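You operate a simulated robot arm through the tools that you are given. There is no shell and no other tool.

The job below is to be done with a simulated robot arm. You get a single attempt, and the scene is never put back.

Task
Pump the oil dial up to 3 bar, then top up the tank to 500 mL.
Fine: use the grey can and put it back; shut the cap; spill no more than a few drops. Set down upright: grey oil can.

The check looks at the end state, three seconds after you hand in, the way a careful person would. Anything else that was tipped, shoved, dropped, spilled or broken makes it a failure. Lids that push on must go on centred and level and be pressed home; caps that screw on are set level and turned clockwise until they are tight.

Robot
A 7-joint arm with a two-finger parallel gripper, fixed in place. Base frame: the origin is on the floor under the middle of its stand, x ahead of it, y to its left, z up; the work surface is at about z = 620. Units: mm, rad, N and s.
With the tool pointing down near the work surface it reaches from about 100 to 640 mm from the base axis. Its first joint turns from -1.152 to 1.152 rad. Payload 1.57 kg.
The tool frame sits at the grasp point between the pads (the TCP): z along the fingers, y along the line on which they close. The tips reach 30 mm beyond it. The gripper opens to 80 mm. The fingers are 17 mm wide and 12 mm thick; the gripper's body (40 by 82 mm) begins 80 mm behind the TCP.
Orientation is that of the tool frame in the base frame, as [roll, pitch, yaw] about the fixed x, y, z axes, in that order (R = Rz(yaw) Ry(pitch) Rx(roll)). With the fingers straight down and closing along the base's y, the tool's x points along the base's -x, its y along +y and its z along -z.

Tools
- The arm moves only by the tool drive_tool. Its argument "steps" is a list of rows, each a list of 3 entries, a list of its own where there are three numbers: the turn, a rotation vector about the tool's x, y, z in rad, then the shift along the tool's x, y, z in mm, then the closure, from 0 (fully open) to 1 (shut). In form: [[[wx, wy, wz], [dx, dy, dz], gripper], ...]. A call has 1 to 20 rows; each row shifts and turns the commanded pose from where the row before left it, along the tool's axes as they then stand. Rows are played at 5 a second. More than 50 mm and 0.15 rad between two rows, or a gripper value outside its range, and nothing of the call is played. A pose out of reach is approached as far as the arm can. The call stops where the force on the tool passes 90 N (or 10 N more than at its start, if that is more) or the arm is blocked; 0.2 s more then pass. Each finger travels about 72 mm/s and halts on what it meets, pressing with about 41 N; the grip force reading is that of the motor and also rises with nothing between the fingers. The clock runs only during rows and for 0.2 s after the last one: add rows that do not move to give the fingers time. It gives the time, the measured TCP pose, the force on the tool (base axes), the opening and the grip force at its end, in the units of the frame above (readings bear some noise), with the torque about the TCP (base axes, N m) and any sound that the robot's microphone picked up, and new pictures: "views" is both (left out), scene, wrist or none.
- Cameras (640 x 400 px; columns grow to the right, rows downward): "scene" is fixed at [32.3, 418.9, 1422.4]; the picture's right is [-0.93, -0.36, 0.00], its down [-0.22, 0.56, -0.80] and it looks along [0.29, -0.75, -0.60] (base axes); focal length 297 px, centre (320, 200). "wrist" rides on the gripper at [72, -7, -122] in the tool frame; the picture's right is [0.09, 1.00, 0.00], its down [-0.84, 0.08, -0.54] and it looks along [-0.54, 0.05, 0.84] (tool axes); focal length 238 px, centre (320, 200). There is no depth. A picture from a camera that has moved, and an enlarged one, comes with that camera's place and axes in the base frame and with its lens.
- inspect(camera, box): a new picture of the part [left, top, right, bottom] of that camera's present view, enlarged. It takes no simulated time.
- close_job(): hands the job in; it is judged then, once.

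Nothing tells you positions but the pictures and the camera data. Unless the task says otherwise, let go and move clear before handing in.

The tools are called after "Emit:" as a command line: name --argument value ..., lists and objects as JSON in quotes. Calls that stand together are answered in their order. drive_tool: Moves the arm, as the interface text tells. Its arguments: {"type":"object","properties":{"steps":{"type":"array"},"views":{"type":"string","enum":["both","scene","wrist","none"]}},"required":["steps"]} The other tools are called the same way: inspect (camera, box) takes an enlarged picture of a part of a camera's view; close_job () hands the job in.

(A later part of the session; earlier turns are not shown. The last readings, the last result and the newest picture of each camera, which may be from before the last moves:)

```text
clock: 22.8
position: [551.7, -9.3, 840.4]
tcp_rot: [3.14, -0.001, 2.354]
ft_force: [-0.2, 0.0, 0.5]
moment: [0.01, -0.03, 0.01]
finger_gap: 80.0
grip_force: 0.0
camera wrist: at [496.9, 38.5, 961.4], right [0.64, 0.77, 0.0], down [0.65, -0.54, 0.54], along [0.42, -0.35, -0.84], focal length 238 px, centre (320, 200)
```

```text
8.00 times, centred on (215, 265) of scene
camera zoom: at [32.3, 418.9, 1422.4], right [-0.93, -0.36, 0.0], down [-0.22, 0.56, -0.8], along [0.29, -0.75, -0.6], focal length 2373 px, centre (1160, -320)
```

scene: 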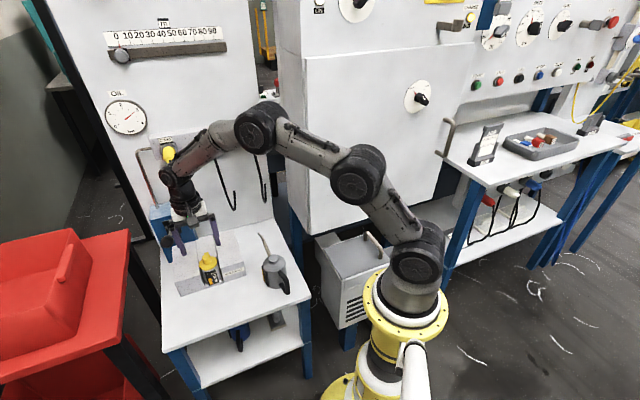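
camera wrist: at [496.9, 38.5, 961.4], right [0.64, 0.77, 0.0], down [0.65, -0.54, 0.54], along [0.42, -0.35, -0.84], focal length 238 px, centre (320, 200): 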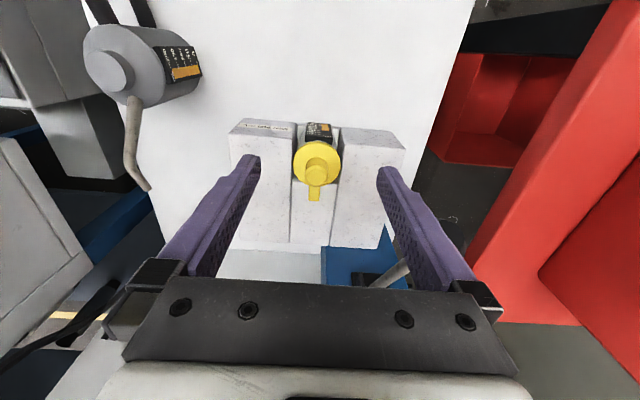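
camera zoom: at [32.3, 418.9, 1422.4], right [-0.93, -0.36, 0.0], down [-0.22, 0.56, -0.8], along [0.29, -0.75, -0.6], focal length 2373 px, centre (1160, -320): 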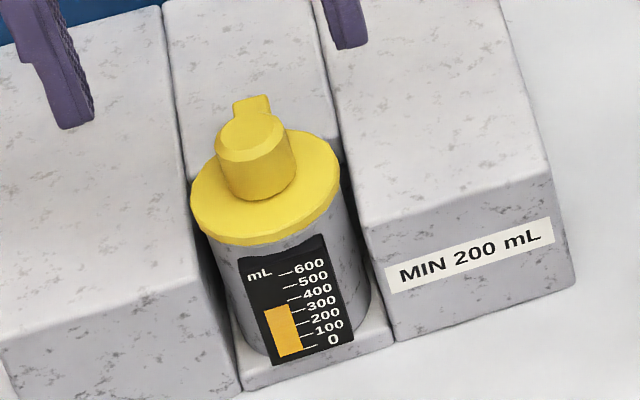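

The tank has dropped a bit (roughly 350–370 mL now). The cap has a knob of about 25 mm at n≈-440, t≈386.5, top z≈735. I'll come down over the knob with open fingers and check alignment.

Emit:
drive_tool --steps '[[[0, 0, 0], [-43, 3, 0], 0], [[0, 0, 0], [0, 0, 45], 0], [[0, 0, 0], [0, 0, 45], 0], [[0, 0, 0], [0, 0, 4], 0], [[0, 0, 0], [0, 0, 0], 0]]' --views "both"

Emit:
inspect --camera "wrist" --box '[220, 80, 420, 290]'

Emit:
inspect --camera "scene" --box '[160, 210, 260, 300]'

```text
clock: 24.0
position: [585.8, -36.0, 745.0]
tcp_rot: [3.139, 0.001, 2.356]
ft_force: [-0.3, 0.0, 0.2]
moment: [0.03, 0.01, 0.01]
finger_gap: 80.1
grip_force: 0.0
camera wrist: at [530.8, 10.7, 867.7], right [0.64, 0.77, 0.0], down [0.65, -0.54, 0.54], along [0.42, -0.35, -0.84], focal length 238 px, centre (320, 200)
```

scene: 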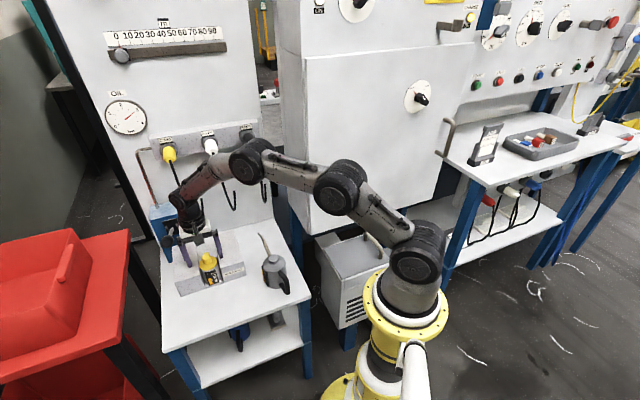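
wrist: 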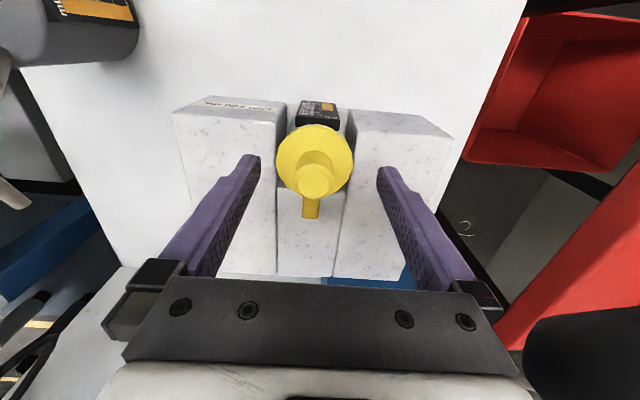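

```text
1.90 times, centred on (320, 185) of wrist
camera zoom: at [530.8, 10.7, 867.7], right [0.64, 0.77, 0.0], down [0.65, -0.54, 0.54], along [0.42, -0.35, -0.84], focal length 454 px, centre (320, 229)
```

zoom: 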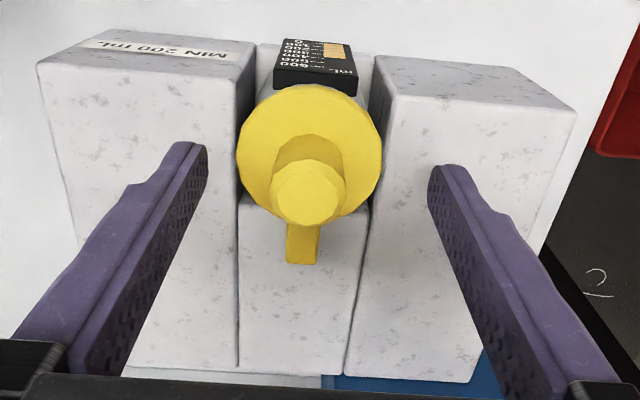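

```text
4.44 times, centred on (210, 255) of scene
camera zoom: at [32.3, 418.9, 1422.4], right [-0.93, -0.36, 0.0], down [-0.22, 0.56, -0.8], along [0.29, -0.75, -0.6], focal length 1318 px, centre (809, -44)
```

zoom: 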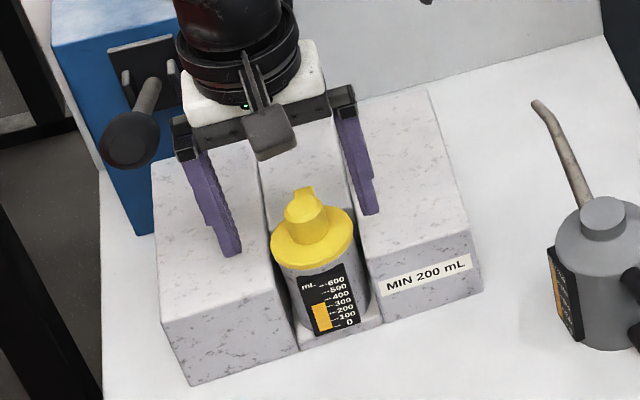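

Knob is about 3.5 mm to the -t side of the TCP, otherwise aligned. I'll shift, lower slightly and grip the knob, watching forces.

Emit:
drive_tool --steps '[[[0, 0, 0], [1, -3.3, 0], 0], [[0, 0, 0], [0, 0, 3], 0], [[0, 0, 0], [0, 0, 0], 1], [[0, 0, 0], [0, 0, 0], 1], [[0, 0, 0], [0, 0, 0], 1], [[0, 0, 0], [0, 0, 0], 1], [[0, 0, 0], [0, 0, 0], 1]]' --views "both"

Emit:
inspect --camera "wrist" --box '[220, 80, 420, 290]'

```text
clock: 25.6
position: [582.9, -38.6, 743.0]
tcp_rot: [-3.141, 0.0, 2.355]
ft_force: [-0.4, -1.0, -0.7]
moment: [-0.42, 0.37, -0.04]
finger_gap: 25.1
grip_force: 36.6
camera wrist: at [527.4, 8.8, 864.7], right [0.64, 0.77, 0.0], down [0.65, -0.54, 0.54], along [0.42, -0.35, -0.84], focal length 238 px, centre (320, 200)
```

scene: 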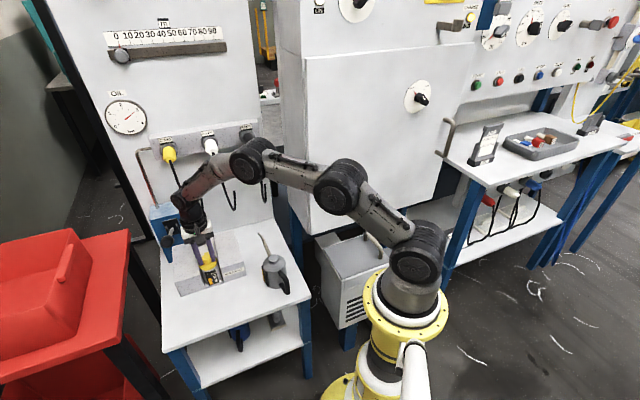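
wrist: 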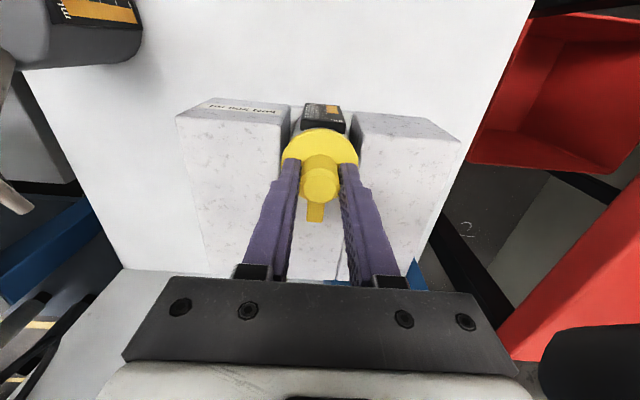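

```text
1.90 times, centred on (320, 185) of wrist
camera zoom: at [527.4, 8.8, 864.7], right [0.64, 0.77, 0.0], down [0.65, -0.54, 0.54], along [0.42, -0.35, -0.84], focal length 454 px, centre (320, 229)
```

zoom: 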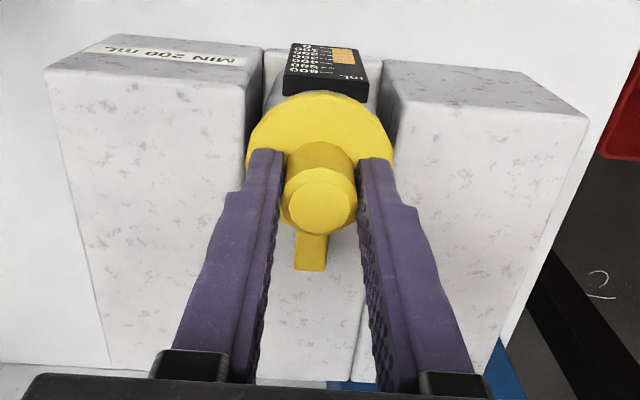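

The knob is gripped (25 mm). I'll test a small counter-clockwise turn to find out whether this is a screw cap or a hinged one.

Emit:
drive_tool --steps '[[[0, 0, -0.06], [0, 0, 0], 1], [[0, 0, -0.06], [0, 0, 0], 1], [[0, 0, -0.06], [0, 0, 0], 1], [[0, 0, 0], [0, 0, 0], 1]]' --views "wrist"

Emit:
inspect --camera "wrist" --box '[220, 80, 420, 290]'

Emit:
inspect --camera "scene" --box '[180, 230, 250, 300]'

```text
clock: 26.6
position: [581.9, -38.3, 742.8]
tcp_rot: [3.141, -0.003, 2.535]
ft_force: [-6.0, -5.3, 2.3]
moment: [0.02, 0.3, -0.02]
finger_gap: 24.6
grip_force: 36.1
camera wrist: at [519.7, -1.8, 864.6], right [0.49, 0.87, 0.0], down [0.73, -0.41, 0.54], along [0.47, -0.27, -0.84], focal length 238 px, centre (320, 200)
```

wrist: 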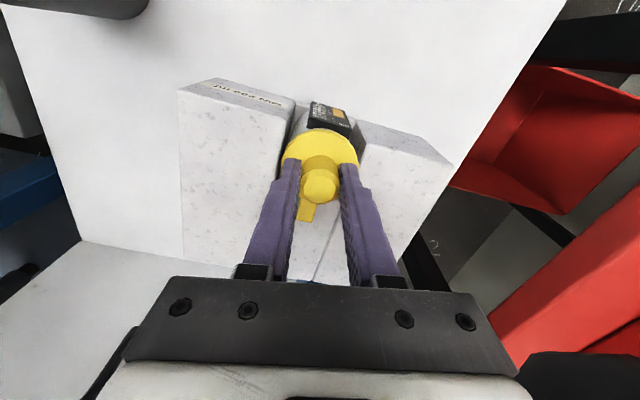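

```text
1.90 times, centred on (320, 185) of wrist
camera zoom: at [519.7, -1.8, 864.6], right [0.49, 0.87, 0.0], down [0.73, -0.41, 0.54], along [0.47, -0.27, -0.84], focal length 454 px, centre (320, 229)
```

zoom: 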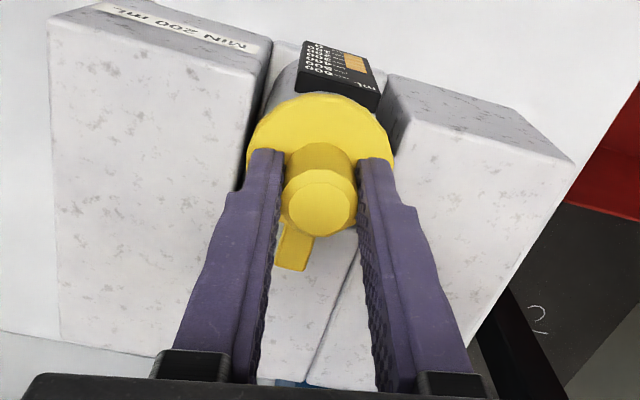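

```text
5.71 times, centred on (215, 265) of scene
camera zoom: at [32.1, 418.8, 1422.4], right [-0.93, -0.36, 0.0], down [-0.22, 0.56, -0.8], along [0.29, -0.75, -0.6], focal length 1695 px, centre (920, -171)
```

zoom: 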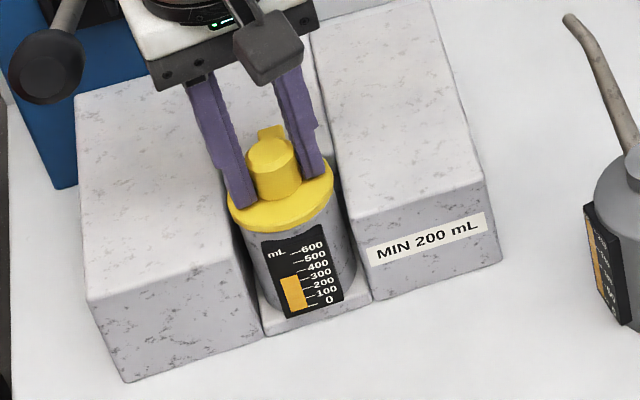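

The cap did not turn with the tool (the tab stayed put in the world and the knob just slipped), so it looks hinged at the rear tab. I'll turn back and try a small lift along a hinge arc.

Emit:
drive_tool --steps '[[[0, 0, 0.06], [0, 0, 0], 1], [[0, 0, 0.06], [0, 0, 0], 1], [[0, 0, 0.06], [0, 0, 0], 1], [[0, 0.03, 0], [-0.5, 0, -1.5], 1], [[0, 0.03, 0], [-0.5, 0, -1.5], 1], [[0, 0.03, 0], [-0.6, 0, -1.5], 1], [[0, 0, 0], [0, 0, 0], 1]]' --views "wrist"

Emit:
inspect --camera "wrist" --box '[220, 80, 420, 290]'

Emit:
inspect --camera "scene" --box '[180, 230, 250, 300]'

```text
clock: 28.2
position: [583.2, -38.1, 744.9]
tcp_rot: [-3.14, -0.092, 2.355]
ft_force: [5.1, -5.0, -24.1]
moment: [0.08, -0.58, 0.0]
finger_gap: 25.0
grip_force: 36.6
camera wrist: at [536.1, 0.0, 873.7], right [0.64, 0.77, 0.01], down [0.68, -0.57, 0.46], along [0.36, -0.29, -0.89], focal length 238 px, centre (320, 200)
```

wrist: 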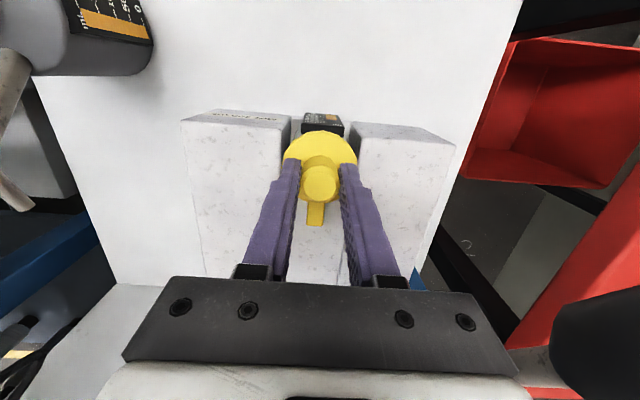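

```text
1.90 times, centred on (320, 185) of wrist
camera zoom: at [536.1, 0.0, 873.7], right [0.64, 0.77, 0.01], down [0.68, -0.57, 0.46], along [0.36, -0.29, -0.89], focal length 454 px, centre (320, 229)
```

zoom: 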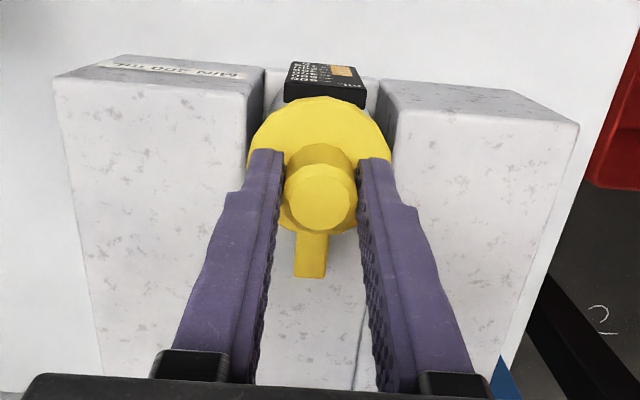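

```text
5.71 times, centred on (215, 265) of scene
camera zoom: at [32.8, 418.8, 1422.4], right [-0.93, -0.36, 0.0], down [-0.22, 0.56, -0.8], along [0.29, -0.75, -0.6], focal length 1695 px, centre (920, -171)
```

zoom: 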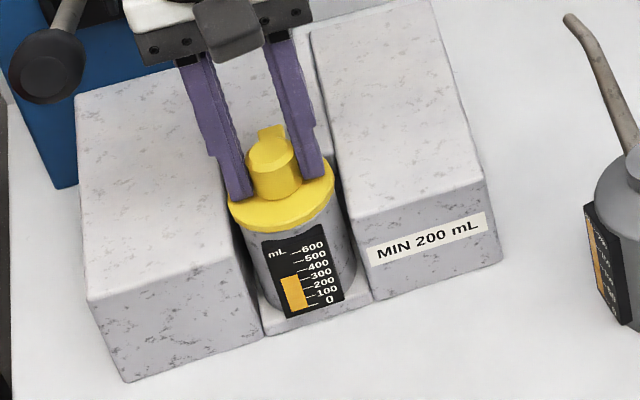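

The cap resisted about 24 N of lift without moving, so I'm not yet sure how it opens. I'll let go, rise, and look at the tab from the side at a lower angle.

Emit:
drive_tool --steps '[[[0, -0.03, 0], [0.5, 0, 1.5], 1], [[0, -0.03, 0], [0.5, 0, 1.5], 1], [[0, -0.03, 0], [0.6, 0, 1.0], 1], [[0, 0, 0], [0, 0, 0], 0], [[0, 0, 0], [0, 0, 0], 0], [[0, 0, 0], [0, 0, 0], 0], [[0, 0, 0], [0, 0, -40], 0], [[0, 0, 0], [0, 0, -40], 0], [[0, 0, 0], [0, 0, -20], 0]]' --views "none"

Emit:
drive_tool --steps '[[[0, 0, -0.143], [0, 0, 0], 0], [[0, 0, -0.143], [0, 0, 0], 0], [[0, 0, -0.143], [0, 0, 0], 0], [[0, 0, -0.143], [0, 0, 0], 0], [[0, 0, -0.143], [0, 0, 0], 0], [[0, 0, -0.143], [0, 0, 0], 0], [[0, 0, -0.143], [0, 0, 0], 0], [[0, 0, -0.143], [0, 0, 0], 0], [[0, 0, -0.143], [0, 0, 0], 0], [[0, 0, -0.143], [0, 0, 0], 0], [[0, 0, -0.141], [0, 0, 0], 0], [[0, 0, 0], [40, 0, 0], 0], [[0, 0, 0], [40, 0, 0], 0], [[0, 0, 0], [25, 0, 0], 0], [[0, -0.15, 0], [0, 0, 0], 0], [[0, -0.15, 0], [0, 0, 0], 0], [[0, -0.15, 0], [0, 0, 0], 0], [[0, -0.15, 0], [0, 0, 0], 0], [[0, 0, 0], [0, 0, 0], 0]]' --views "both"

```text
clock: 30.2
position: [581.8, -37.1, 843.4]
tcp_rot: [3.141, 0.0, 2.354]
ft_force: [1.1, -0.2, 0.0]
moment: [0.02, 0.01, -0.04]
finger_gap: 80.2
grip_force: 0.0
```

```text
clock: 34.2
position: [506.9, -112.4, 843.3]
tcp_rot: [-3.141, 0.603, -2.357]
ft_force: [-0.4, 0.4, 0.3]
moment: [-0.01, -0.03, -0.01]
finger_gap: 80.2
grip_force: 0.0
camera wrist: at [421.8, -207.1, 903.4], right [-0.76, 0.65, -0.05], down [0.22, 0.33, 0.92], along [0.62, 0.68, -0.39], focal length 238 px, centre (320, 200)
```

scene: 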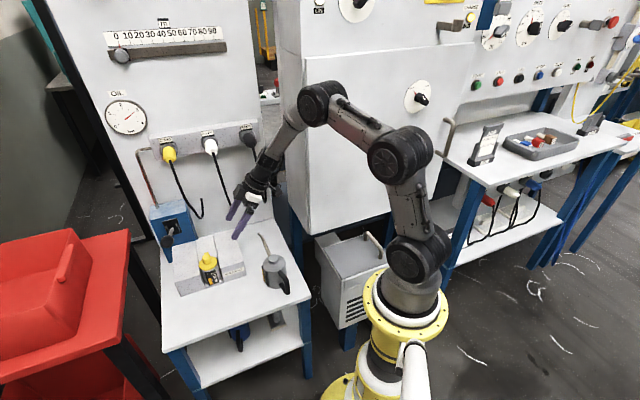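
wrist: 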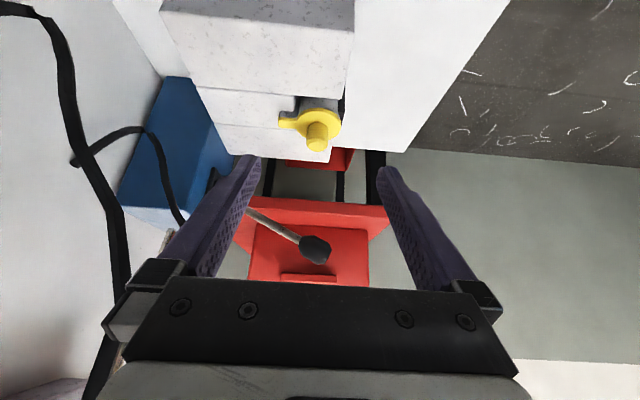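

Emit:
inspect --camera "wrist" --box '[270, 85, 360, 165]'

Emit:
inspect --camera "scene" --box '[190, 235, 240, 285]'

```text
5.00 times, centred on (315, 125) of wrist
camera zoom: at [421.8, -207.1, 903.4], right [-0.76, 0.65, -0.05], down [0.22, 0.33, 0.92], along [0.62, 0.68, -0.39], focal length 1192 px, centre (345, 575)
```

zoom: 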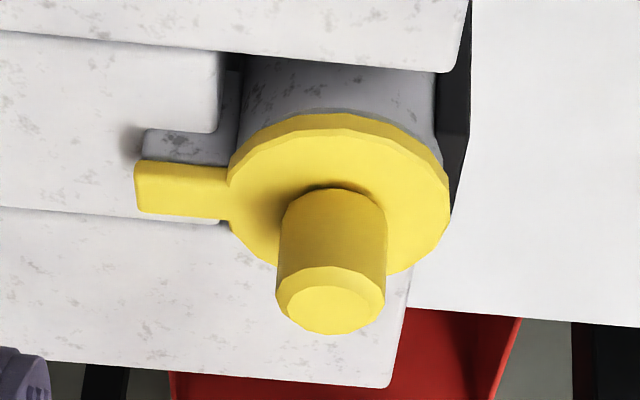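

```text
8.00 times, centred on (215, 260) of scene
camera zoom: at [32.3, 418.9, 1422.4], right [-0.93, -0.36, 0.0], down [-0.22, 0.56, -0.8], along [0.29, -0.75, -0.6], focal length 2373 px, centre (1160, -280)
```

zoom: 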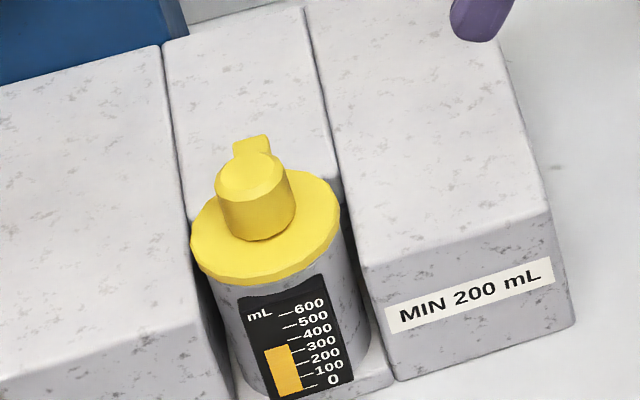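

Under the yellow tab there is a matching grey ear on the tank, so this is a flip cap hinged at the rear (around n≈-485, z≈705), apparently snapped shut. I'll go back, regrip the knob, and pull up harder along the hinge arc.

Emit:
drive_tool --steps '[[[0, 0.15, 0], [0, 0, 0], 0], [[0, 0.15, 0], [0, 0, 0], 0], [[0, 0.15, 0], [0, 0, 0], 0], [[0, 0.15, 0], [0, 0, 0], 0], [[0, 0, 0.143], [-35, 0, 0], 0], [[0, 0, 0], [0, 0, 0], 0]]' --views "none"

```text
clock: 35.6
position: [531.0, -87.0, 844.4]
tcp_rot: [-3.141, -0.001, -2.501]
ft_force: [1.0, -0.7, -0.5]
moment: [0.0, 0.02, 0.0]
finger_gap: 80.0
grip_force: 0.0
```

Emit:
drive_tool --steps '[[[0, 0, 0.1426], [0, 0, 0], 0], [[0, 0, 0.1426], [0, 0, 0], 0], [[0, 0, 0.1426], [0, 0, 0], 0], [[0, 0, 0.1426], [0, 0, 0], 0], [[0, 0, 0.1426], [0, 0, 0], 0], [[0, 0, 0.1426], [0, 0, 0], 0], [[0, 0, 0.1426], [0, 0, 0], 0], [[0, 0, 0.1426], [0, 0, 0], 0], [[0, 0, 0.1426], [0, 0, 0], 0], [[0, 0, 0.1426], [0, 0, 0], 0], [[0, 0, 0], [-1, 36, 0], 0], [[0, 0, 0], [-1, 35.5, 0], 0], [[0, 0, 0], [0, 0, 45], 0], [[0, 0, 0], [0, 0, 45], 0], [[0, 0, 0], [0, 0, 5], 0], [[0, 0, 0], [0, 0, 0], 0]]' --views "wrist"

Emit:
inspect --camera "wrist" --box '[220, 80, 420, 290]'

```text
clock: 39.0
position: [585.1, -37.9, 747.5]
tcp_rot: [3.14, 0.0, 2.357]
ft_force: [-0.3, 0.2, 0.0]
moment: [-0.01, -0.04, -0.02]
finger_gap: 80.0
grip_force: 0.0
camera wrist: at [530.0, 8.8, 870.6], right [0.64, 0.77, 0.0], down [0.65, -0.54, 0.54], along [0.42, -0.35, -0.84], focal length 238 px, centre (320, 200)
```

wrist: 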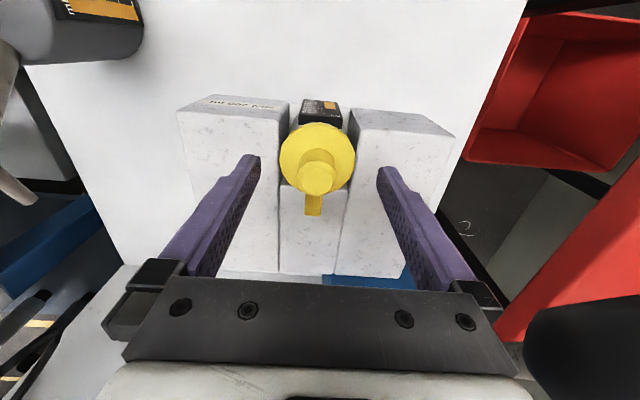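

```text
1.90 times, centred on (320, 185) of wrist
camera zoom: at [530.0, 8.8, 870.6], right [0.64, 0.77, 0.0], down [0.65, -0.54, 0.54], along [0.42, -0.35, -0.84], focal length 454 px, centre (320, 229)
```

zoom: 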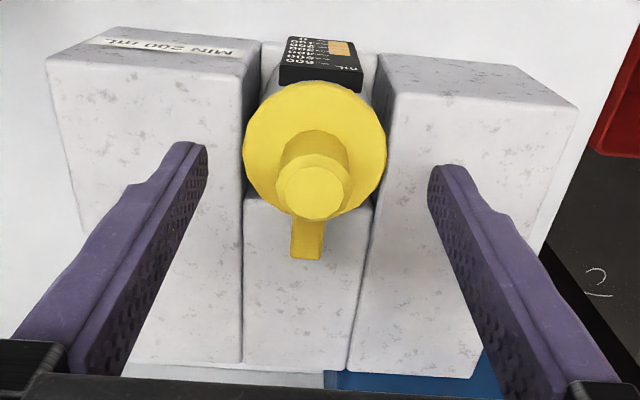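

Emit:
drive_tool --steps '[[[0, 0, 0], [1, -1.4, 5], 0], [[0, 0, 0], [0, 0, 0], 1], [[0, 0, 0], [0, 0, 0], 1], [[0, 0, 0], [0, 0, 0], 1], [[0, 0, 0], [0, 0, 0], 1], [[0, 0.03, 0], [-0.5, 0, -2], 1], [[0, 0.03, 0], [-0.5, 0, -2], 1], [[0, 0.03, 0], [-0.5, 0, -2], 1], [[0, 0, 0], [0, 0, 0], 1]]' --views "none"

Emit:
drive_tool --steps '[[[0, 0, 0], [-0.5, 0, -2], 1], [[0, 0, 0], [0, 0, 0], 1]]' --views "wrist"

Emit:
inspect --camera "wrist" --box '[220, 80, 420, 290]'

```text
clock: 41.0
position: [582.4, -39.2, 747.3]
tcp_rot: [-3.138, -0.093, 2.356]
ft_force: [4.6, -6.2, -26.3]
moment: [0.12, -0.45, -0.03]
finger_gap: 25.2
grip_force: 36.2
```

```text
clock: 41.6
position: [583.5, -39.6, 747.9]
tcp_rot: [-3.139, -0.095, 2.357]
ft_force: [-0.4, -2.2, -25.1]
moment: [0.26, -0.29, -0.05]
finger_gap: 24.9
grip_force: 36.7
camera wrist: at [536.7, -0.4, 877.1], right [0.64, 0.77, 0.01], down [0.68, -0.57, 0.46], along [0.36, -0.29, -0.89], focal length 238 px, centre (320, 200)
```

wrist: 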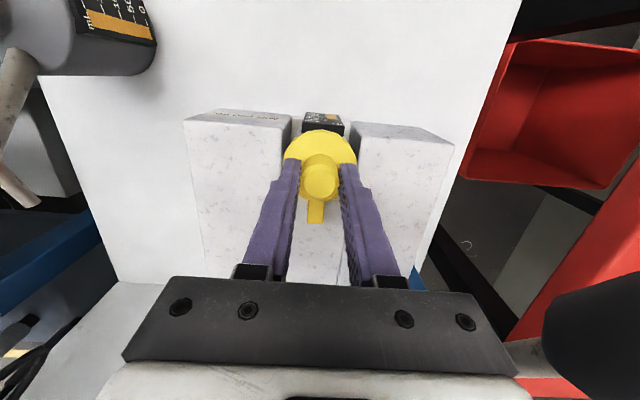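

```text
1.90 times, centred on (320, 185) of wrist
camera zoom: at [536.7, -0.4, 877.1], right [0.64, 0.77, 0.01], down [0.68, -0.57, 0.46], along [0.36, -0.29, -0.89], focal length 454 px, centre (320, 229)
```

zoom: 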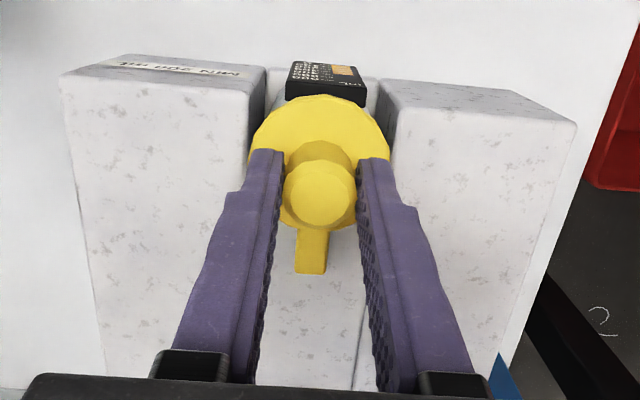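

The grip slips at about 25 N, so neither pull nor twist on the knob broke it free. I'll test for a screw cap with more leverage: closed fingertips pushing the rear tab sideways (counter-clockwise). First release and move beside the tab.

Emit:
drive_tool --steps '[[[0, -0.09, 0], [0, 0, 2], 1], [[0, 0, 0], [0, 0, 0], 0], [[0, 0, 0], [0, 0, 0], 0], [[0, 0, 0], [0, 0, 0], 0], [[0, 0, 0], [0, 0, -40], 0], [[0, 0, 0], [-20, -13, 0], 1], [[0, 0, 0], [-19, -13, 0], 1], [[0, 0, 0], [0, 0, 0], 1], [[0, 0, 0], [0, 0, 0], 1], [[0, 0, 0], [0, 0, 30], 1], [[0, 0, 0], [0, 0, 0], 1]]' --views "both"

Emit:
inspect --camera "wrist" --box '[220, 80, 420, 290]'

```text
clock: 44.0
position: [593.9, -84.7, 758.8]
tcp_rot: [3.138, 0.0, 2.355]
ft_force: [0.0, 0.2, 0.0]
moment: [0.01, 0.02, -0.01]
finger_gap: 0.0
grip_force: 21.4
camera wrist: at [538.2, -38.7, 881.1], right [0.64, 0.77, 0.0], down [0.65, -0.54, 0.54], along [0.42, -0.35, -0.84], focal length 238 px, centre (320, 200)
```

scene: 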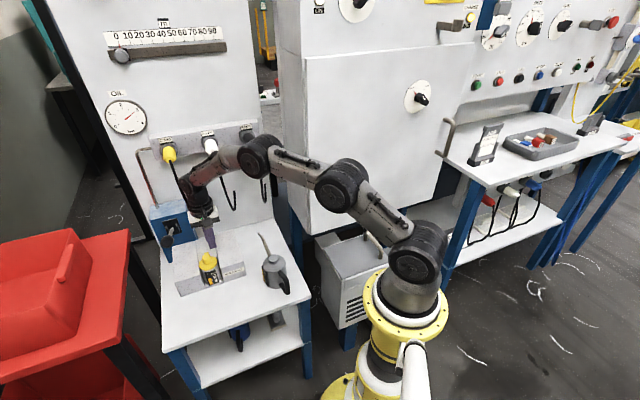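
wrist: 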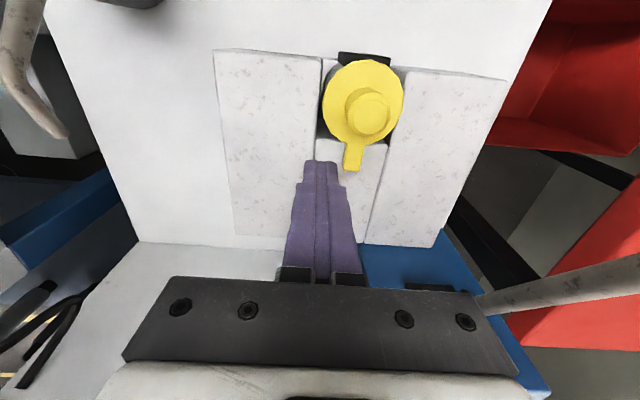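

```text
1.90 times, centred on (320, 185) of wrist
camera zoom: at [538.2, -38.7, 881.1], right [0.64, 0.77, 0.0], down [0.65, -0.54, 0.54], along [0.42, -0.35, -0.84], focal length 454 px, centre (320, 229)
```

zoom: 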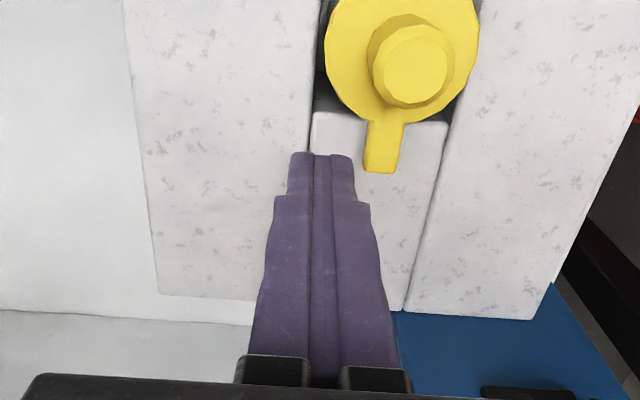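

Emit:
drive_tool --steps '[[[0, 0, 0], [0, 0, 11], 1], [[0, 0, 0], [0, 0, 11], 1], [[0, 0, 0], [0, 5, 0], 1], [[0, 0, 0], [0, 2, 0], 1], [[0, 0, 0], [0, 1, 0], 1], [[0, 0, 0], [0, 1, 0], 1], [[0, 0, 0], [0, 0, 0], 1]]' --views "wrist"

Emit:
inspect --camera "wrist" --box '[220, 80, 420, 290]'

```text
clock: 45.6
position: [599.6, -79.5, 737.1]
tcp_rot: [3.141, -0.001, 2.355]
ft_force: [-5.5, -3.2, 4.2]
moment: [-0.07, 0.15, 0.01]
finger_gap: 0.0
grip_force: 21.3
camera wrist: at [544.5, -32.8, 859.4], right [0.64, 0.77, 0.0], down [0.65, -0.54, 0.54], along [0.42, -0.35, -0.84], focal length 238 px, centre (320, 200)
```

wrist: 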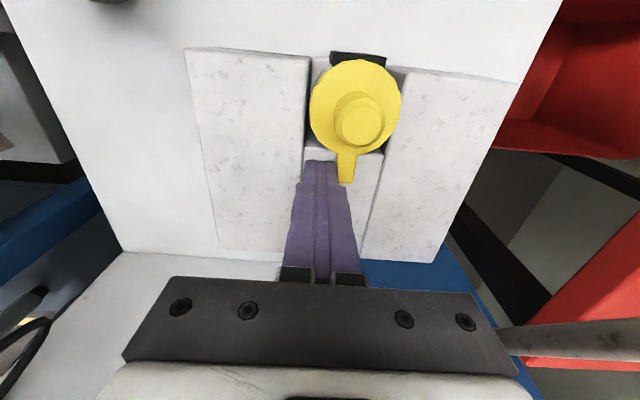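

```text
1.90 times, centred on (320, 185) of wrist
camera zoom: at [544.5, -32.8, 859.4], right [0.64, 0.77, 0.0], down [0.65, -0.54, 0.54], along [0.42, -0.35, -0.84], focal length 454 px, centre (320, 229)
```

zoom: 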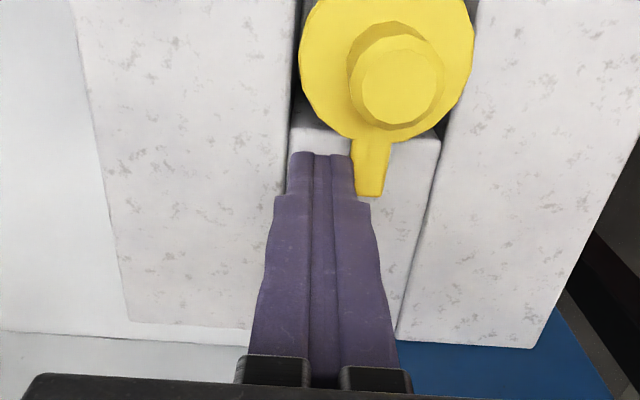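

Contact with the tab at about 6 N. I'll add push in small steps.

Emit:
drive_tool --steps '[[[0, 0, 0], [0, 1, 0], 1], [[0, 0, 0], [0, 1, 0], 1], [[0, 0, 0], [0, 0, 0], 1]]' --views "none"

Emit:
drive_tool --steps '[[[0, 0, 0], [0, 1, 0], 1], [[0, 0, 0], [0, 1, 0], 1], [[0, 0, 0], [0, 0, 0], 1]]' --views "wrist"

Emit:
inspect --camera "wrist" --box '[220, 80, 420, 290]'

```text
clock: 46.4
position: [600.2, -79.5, 735.2]
tcp_rot: [-3.14, -0.001, 2.356]
ft_force: [-16.6, -15.7, 9.6]
moment: [-0.38, 0.39, 0.0]
finger_gap: 0.0
grip_force: 21.3
```

```text
clock: 47.2
position: [600.1, -80.3, 736.7]
tcp_rot: [-3.136, -0.004, 2.357]
ft_force: [-24.3, -21.7, 12.3]
moment: [-0.51, 0.58, 0.04]
finger_gap: 0.0
grip_force: 20.8
camera wrist: at [545.9, -32.3, 859.0], right [0.64, 0.77, -0.01], down [0.65, -0.54, 0.54], along [0.41, -0.35, -0.84], focal length 238 px, centre (320, 200)
```

wrist: 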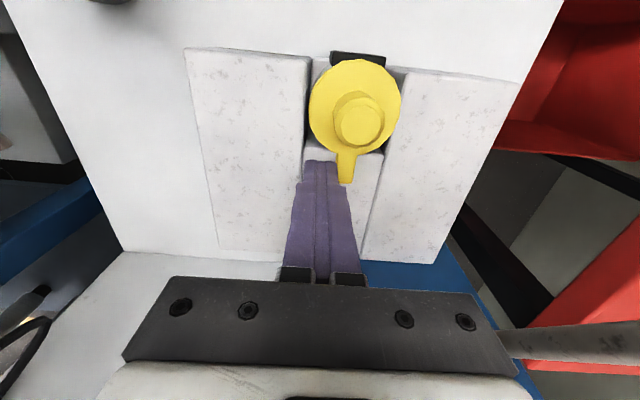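

```text
1.90 times, centred on (320, 185) of wrist
camera zoom: at [545.9, -32.3, 859.0], right [0.64, 0.77, -0.01], down [0.65, -0.54, 0.54], along [0.41, -0.35, -0.84], focal length 454 px, centre (320, 229)
```

zoom: 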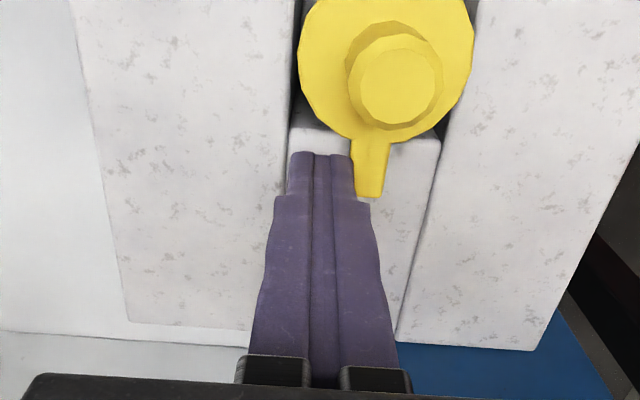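

No rotation at 33 N, but the fingertip may have been bearing on the fixed grey ear too. I'll back off and repeat slightly higher so only the yellow tab is pushed.

Emit:
drive_tool --steps '[[[0, 0, 0], [0, -6, 0], 1], [[0, 0, 0], [0, 0, -2.5], 1], [[0, 0, 0], [0, 3, 0], 1], [[0, 0, 0], [0, 1.5, 0], 1], [[0, 0, 0], [0, 1, 0], 1], [[0, 0, 0], [0, 0, 0], 1]]' --views "none"

Emit:
drive_tool --steps '[[[0, 0, 0], [0, 1, 0], 1], [[0, 0, 0], [0, 1, 0], 1], [[0, 0, 0], [0, 0, 0], 1]]' --views "wrist"

Emit:
inspect --camera "wrist" --box '[220, 80, 420, 290]'

```text
clock: 48.6
position: [600.2, -78.8, 737.9]
tcp_rot: [-3.136, -0.006, 2.357]
ft_force: [-22.2, -17.8, -1.1]
moment: [-0.52, 0.65, 0.05]
finger_gap: 0.0
grip_force: 21.4
```

```text
clock: 49.4
position: [599.3, -79.1, 737.7]
tcp_rot: [-3.13, -0.008, 2.357]
ft_force: [-27.0, -22.4, 0.7]
moment: [-0.67, 0.79, 0.05]
finger_gap: 0.0
grip_force: 21.5
camera wrist: at [546.1, -31.6, 861.2], right [0.64, 0.77, -0.01], down [0.65, -0.54, 0.54], along [0.41, -0.35, -0.84], focal length 238 px, centre (320, 200)
```

wrist: 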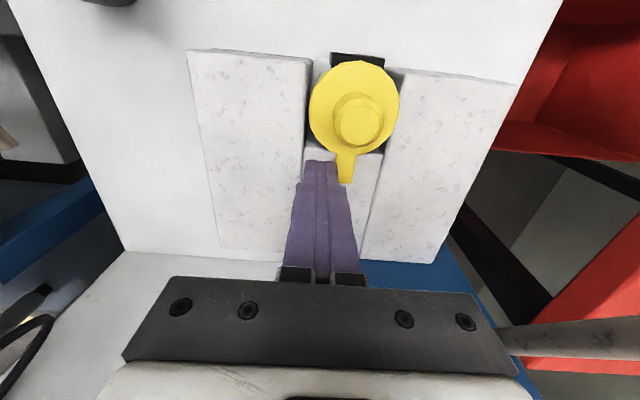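

```text
1.90 times, centred on (320, 185) of wrist
camera zoom: at [546.1, -31.6, 861.2], right [0.64, 0.77, -0.01], down [0.65, -0.54, 0.54], along [0.41, -0.35, -0.84], focal length 454 px, centre (320, 229)
```

zoom: 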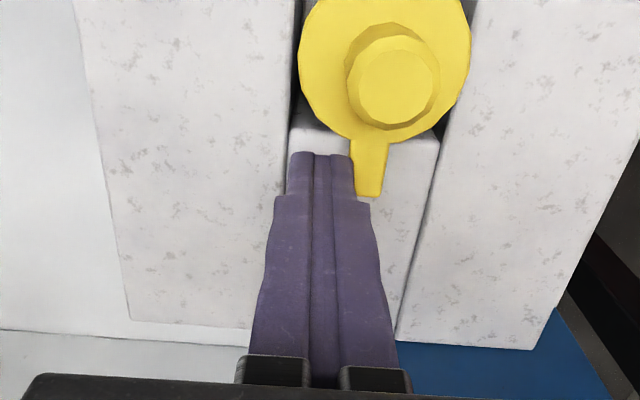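

At 35 N on the yellow tab there's still no turning, so it isn't an ordinary screw cap. The ear could also be a vertical pivot for a swing-aside cap. I'll regrip the knob and test small sideways moves along the bench.

Emit:
drive_tool --steps '[[[0, 0, 0], [0, -8, 0], 1], [[0, 0, 0], [0, 0, -40], 1], [[0, 0, 0], [20, 10, 0], 0], [[0, 0, 0], [20, 11, 0], 0], [[0, 0, 0], [0, 0, 0], 0], [[0, 0, 0], [0, 0, 0], 0]]' --views "none"

```text
clock: 50.8
position: [585.9, -37.7, 779.2]
tcp_rot: [3.14, -0.001, 2.357]
ft_force: [-0.2, -0.3, 1.0]
moment: [-0.02, 0.03, 0.0]
finger_gap: 80.0
grip_force: 0.0
```

Emit:
drive_tool --steps '[[[0, 0, 0], [1.5, -2.1, 20], 0], [[0, 0, 0], [0, 0, 16], 0], [[0, 0, 0], [0, 0, 0], 1], [[0, 0, 0], [0, 0, 0], 1], [[0, 0, 0], [0, 0, 0], 1], [[0, 0, 0], [0, 0, 0], 1], [[0, 0, 0], [0, 1.5, 0], 1], [[0, 0, 0], [0, 1.5, 0], 1], [[0, 0, 0], [0, 0, 0], 1]]' --views "wrist"

Emit:
inspect --camera "wrist" --box '[220, 80, 420, 290]'

```text
clock: 52.8
position: [583.4, -36.8, 742.4]
tcp_rot: [-3.14, -0.004, 2.355]
ft_force: [-14.4, -12.7, 5.3]
moment: [0.16, 0.05, -0.31]
finger_gap: 24.9
grip_force: 36.8
camera wrist: at [528.2, 9.0, 865.6], right [0.64, 0.77, 0.0], down [0.65, -0.54, 0.54], along [0.41, -0.35, -0.84], focal length 238 px, centre (320, 200)
```

wrist: 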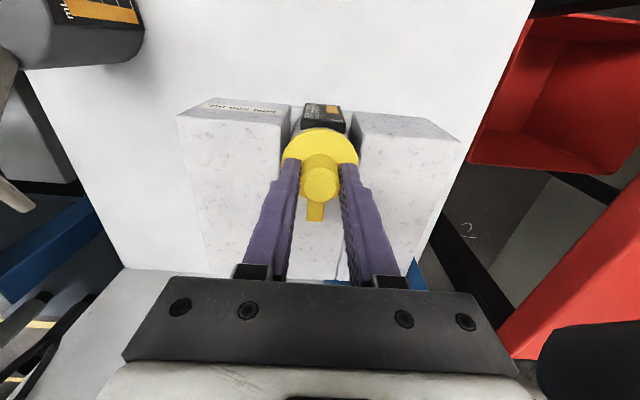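

```text
1.90 times, centred on (320, 185) of wrist
camera zoom: at [528.2, 9.0, 865.6], right [0.64, 0.77, 0.0], down [0.65, -0.54, 0.54], along [0.41, -0.35, -0.84], focal length 454 px, centre (320, 229)
```

zoom: 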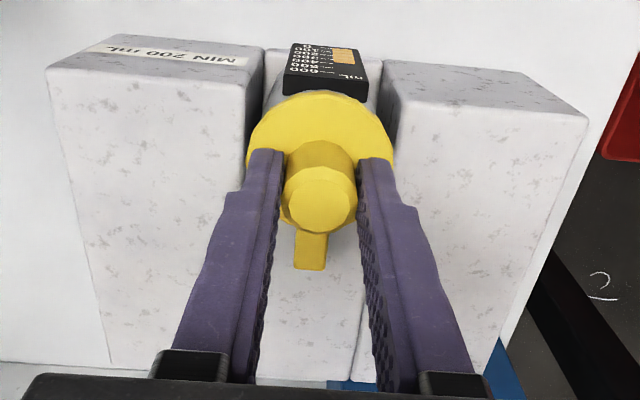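

Sideways it's rigid too, so it must tilt about the rear hinge but be snapped shut. Pushing the knob top rearward gives an opening moment without relying on friction, so I'll place closed fingers in front of the knob and push toward the hinge in steps.

Emit:
drive_tool --steps '[[[0, 0, 0], [0, -3, 0], 1], [[0, 0, 0], [0, 0, 0], 0], [[0, 0, 0], [0, 0, 0], 0], [[0, 0, 0], [0, 0, 0], 0], [[0, 0, 0], [0, 0, -40], 0], [[0, 0, 0], [25, 0, 0], 1], [[0, 0, 0], [0, 0, 0], 1], [[0, 0, 0], [0, 0, 0], 1], [[0, 0, 0], [0, 0, 30], 1], [[0, 0, 0], [0, 0, 0], 1]]' --views "wrist"

Emit:
inspect --camera "wrist" --box '[220, 80, 420, 290]'

```text
clock: 55.0
position: [565.1, -20.3, 752.9]
tcp_rot: [3.139, 0.0, 2.356]
ft_force: [0.2, -0.3, 0.8]
moment: [0.01, -0.01, 0.04]
finger_gap: 0.0
grip_force: 20.9
camera wrist: at [508.9, 25.7, 875.5], right [0.64, 0.77, 0.0], down [0.65, -0.54, 0.54], along [0.42, -0.35, -0.84], focal length 238 px, centre (320, 200)
```

wrist: 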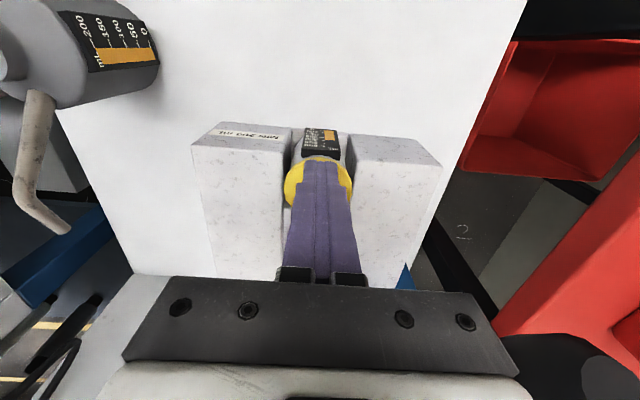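

```text
1.90 times, centred on (320, 185) of wrist
camera zoom: at [508.9, 25.7, 875.5], right [0.64, 0.77, 0.0], down [0.65, -0.54, 0.54], along [0.42, -0.35, -0.84], focal length 454 px, centre (320, 229)
```

zoom: 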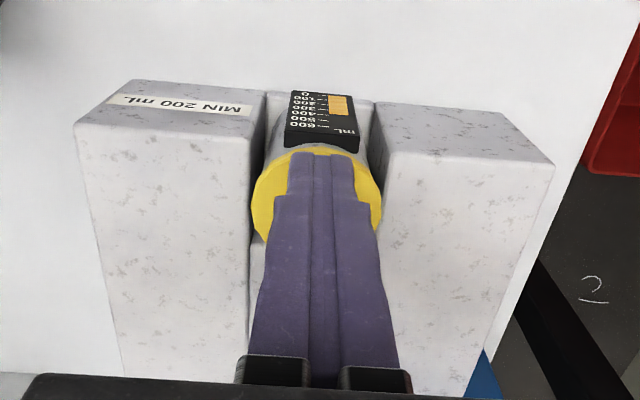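

Emit:
drive_tool --steps '[[[0, 0, 0], [-4, 0, 0], 1], [[0, 0, 0], [-1.5, 0, 0], 1], [[0, 0, 0], [-1.5, 0, 0], 1], [[0, 0, 0], [-1.5, 0, 0], 1], [[0, 0, 0], [0, 0, 0], 1]]' --views "none"

Emit:
drive_tool --steps '[[[0, 0, 0], [-1.5, 0, 0], 1], [[0, 0, 0], [-1.5, 0, 0], 1], [[0, 0, 0], [0, 0, 0], 1]]' --views "wrist"

Emit:
inspect --camera "scene" --box '[180, 230, 250, 300]'

```text
clock: 56.2
position: [568.8, -24.1, 752.7]
tcp_rot: [-3.139, -0.006, 2.358]
ft_force: [-18.7, 20.4, 9.0]
moment: [0.54, 0.13, 0.01]
finger_gap: 0.0
grip_force: 21.1
```

```text
clock: 57.0
position: [569.1, -25.0, 752.7]
tcp_rot: [-3.135, -0.013, 2.356]
ft_force: [-28.7, 27.8, 11.8]
moment: [0.51, 0.36, -0.01]
finger_gap: 0.0
grip_force: 20.9
camera wrist: at [514.6, 21.1, 876.0], right [0.64, 0.77, -0.01], down [0.65, -0.54, 0.53], along [0.4, -0.34, -0.85], focal length 238 px, centre (320, 200)
```

wrist: 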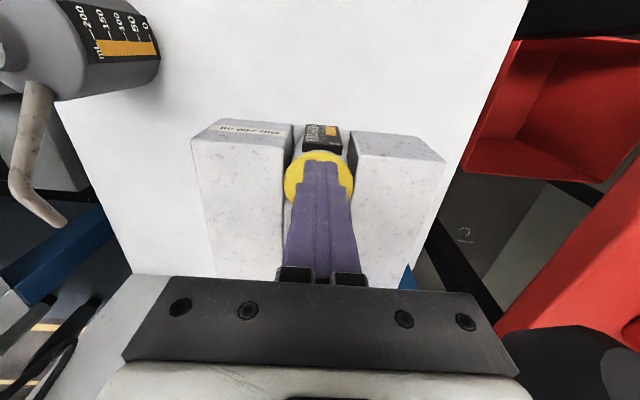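

```text
5.71 times, centred on (215, 265) of scene
camera zoom: at [31.4, 419.5, 1422.2], right [-0.93, -0.36, 0.0], down [-0.21, 0.56, -0.8], along [0.29, -0.75, -0.6], focal length 1695 px, centre (920, -171)
```

zoom: 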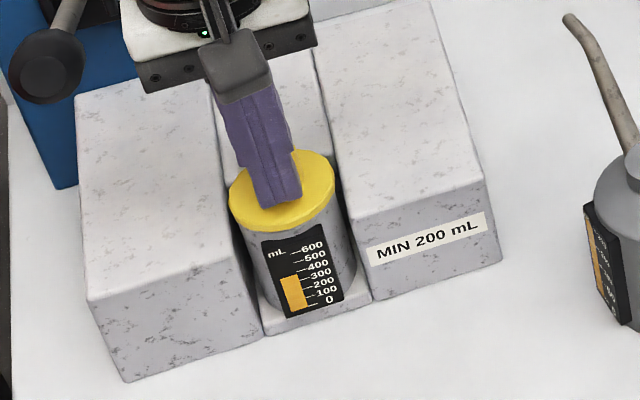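

At 40 N rearward nothing yet. I'll go up further in steps (limit 90 N).

Emit:
drive_tool --steps '[[[0, 0, 0], [-1.5, 0, 0], 1], [[0, 0, 0], [-1.5, 0, 0], 1], [[0, 0, 0], [0, 0, 0], 1]]' --views "none"

Emit:
drive_tool --steps '[[[0, 0, 0], [-1.5, 0, 0], 1], [[0, 0, 0], [-1.5, 0, 0], 1], [[0, 0, 0], [0, 0, 0], 1]]' --views "none"

Emit:
inspect --camera "scene" --box '[180, 230, 250, 300]'

```text
clock: 57.8
position: [568.0, -24.4, 751.8]
tcp_rot: [-3.133, -0.017, 2.357]
ft_force: [-37.9, 36.5, 17.1]
moment: [0.69, 0.36, 0.01]
finger_gap: 0.1
grip_force: 21.0
```

```text
clock: 58.6
position: [569.0, -25.0, 751.9]
tcp_rot: [-3.128, -0.026, 2.358]
ft_force: [-44.5, 43.6, 23.0]
moment: [0.68, 0.45, -0.04]
finger_gap: 0.0
grip_force: 21.9
```

```text
5.71 times, centred on (215, 265) of scene
camera zoom: at [30.9, 419.8, 1422.1], right [-0.93, -0.36, 0.0], down [-0.21, 0.56, -0.8], along [0.29, -0.75, -0.6], focal length 1695 px, centre (920, -171)
```

zoom: 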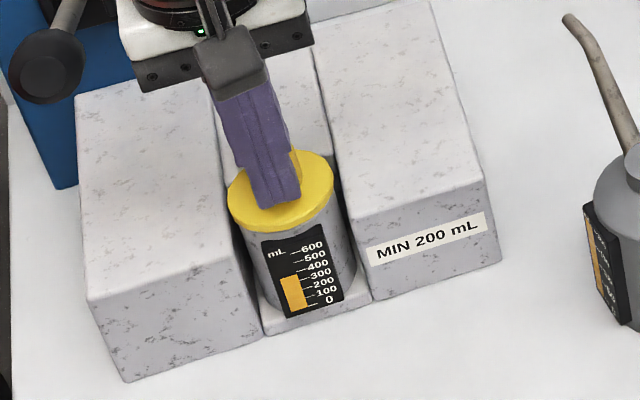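

The arm is also pressing down 23 N here, cancelling the opening moment. While holding the rearward push, I'll raise the tool so friction on the knob front pulls it up instead.

Emit:
drive_tool --steps '[[[0, 0, 0], [0, 0, -1.5], 1], [[0, 0, 0], [0, 0, -1.5], 1], [[0, 0, 0], [0, 0, 0], 1]]' --views "none"

Emit:
drive_tool --steps '[[[0, 0, 0], [0, 0, -1.5], 1], [[0, 0, 0], [0, 0, -1.5], 1], [[0, 0, 0], [0, 0, 0], 1]]' --views "wrist"

Emit:
inspect --camera "scene" --box '[180, 230, 250, 300]'

```text
clock: 59.4
position: [567.2, -26.3, 751.8]
tcp_rot: [-3.128, -0.028, 2.356]
ft_force: [-39.5, 37.9, 3.9]
moment: [0.95, 0.11, -0.05]
finger_gap: 0.0
grip_force: 21.5
```

```text
clock: 60.2
position: [565.8, -27.7, 752.7]
tcp_rot: [-3.123, -0.03, 2.356]
ft_force: [-36.2, 30.7, -10.8]
moment: [0.71, 0.34, -0.07]
finger_gap: 0.0
grip_force: 21.3
camera wrist: at [515.0, 18.1, 877.0], right [0.64, 0.77, -0.02], down [0.67, -0.54, 0.51], along [0.39, -0.34, -0.86], focal length 238 px, centre (320, 200)
```

wrist: 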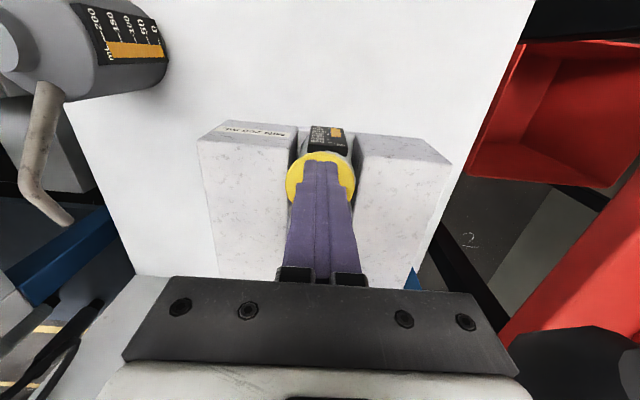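

```text
5.71 times, centred on (215, 265) of scene
camera zoom: at [31.7, 419.5, 1422.2], right [-0.93, -0.36, 0.0], down [-0.22, 0.56, -0.8], along [0.29, -0.75, -0.6], focal length 1695 px, centre (920, -171)
```

zoom: 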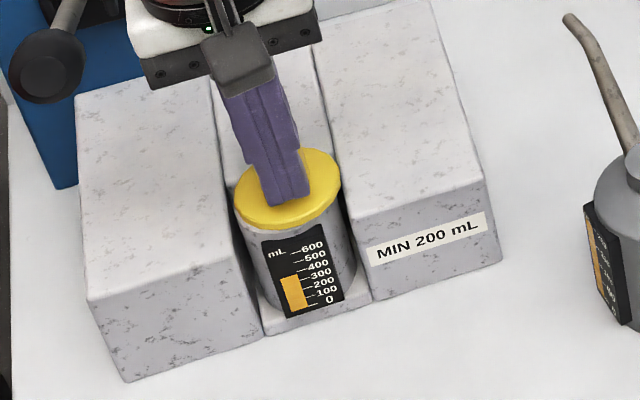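

The disc has shifted sideways a few millimetres (toward -t). Let me look closely before doing more.

Emit:
inspect --camera "scene" --box '[195, 240, 235, 280]'

Emit:
inspect --camera "wrist" --box '[260, 110, 380, 230]'

```text
10.00 times, centred on (215, 260) of scene
camera zoom: at [31.7, 419.5, 1422.2], right [-0.93, -0.36, 0.0], down [-0.22, 0.56, -0.8], along [0.29, -0.75, -0.6], focal length 2966 px, centre (1370, -400)
```

zoom: 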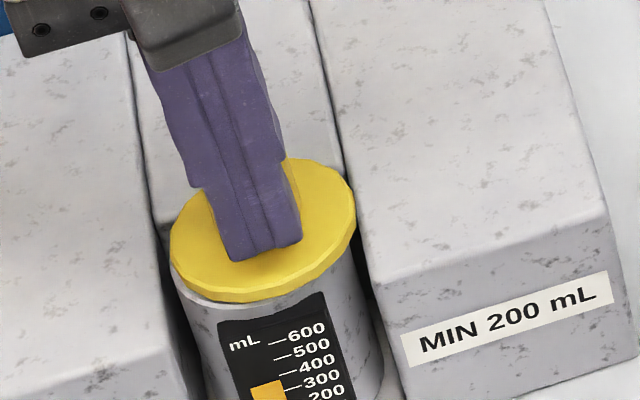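

```text
3.33 times, centred on (320, 170) of wrist
camera zoom: at [515.0, 18.1, 877.0], right [0.64, 0.77, -0.02], down [0.67, -0.54, 0.51], along [0.39, -0.34, -0.86], focal length 794 px, centre (320, 300)
```

zoom: 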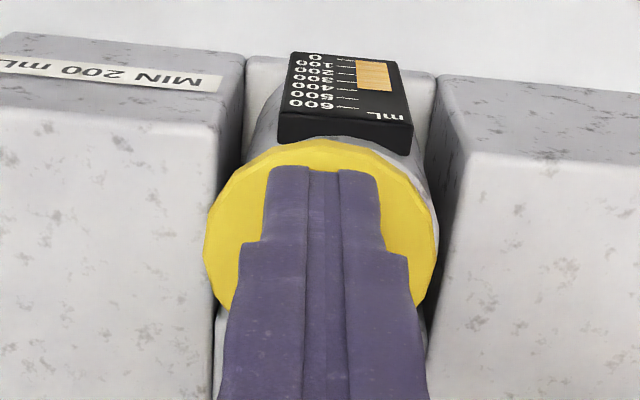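

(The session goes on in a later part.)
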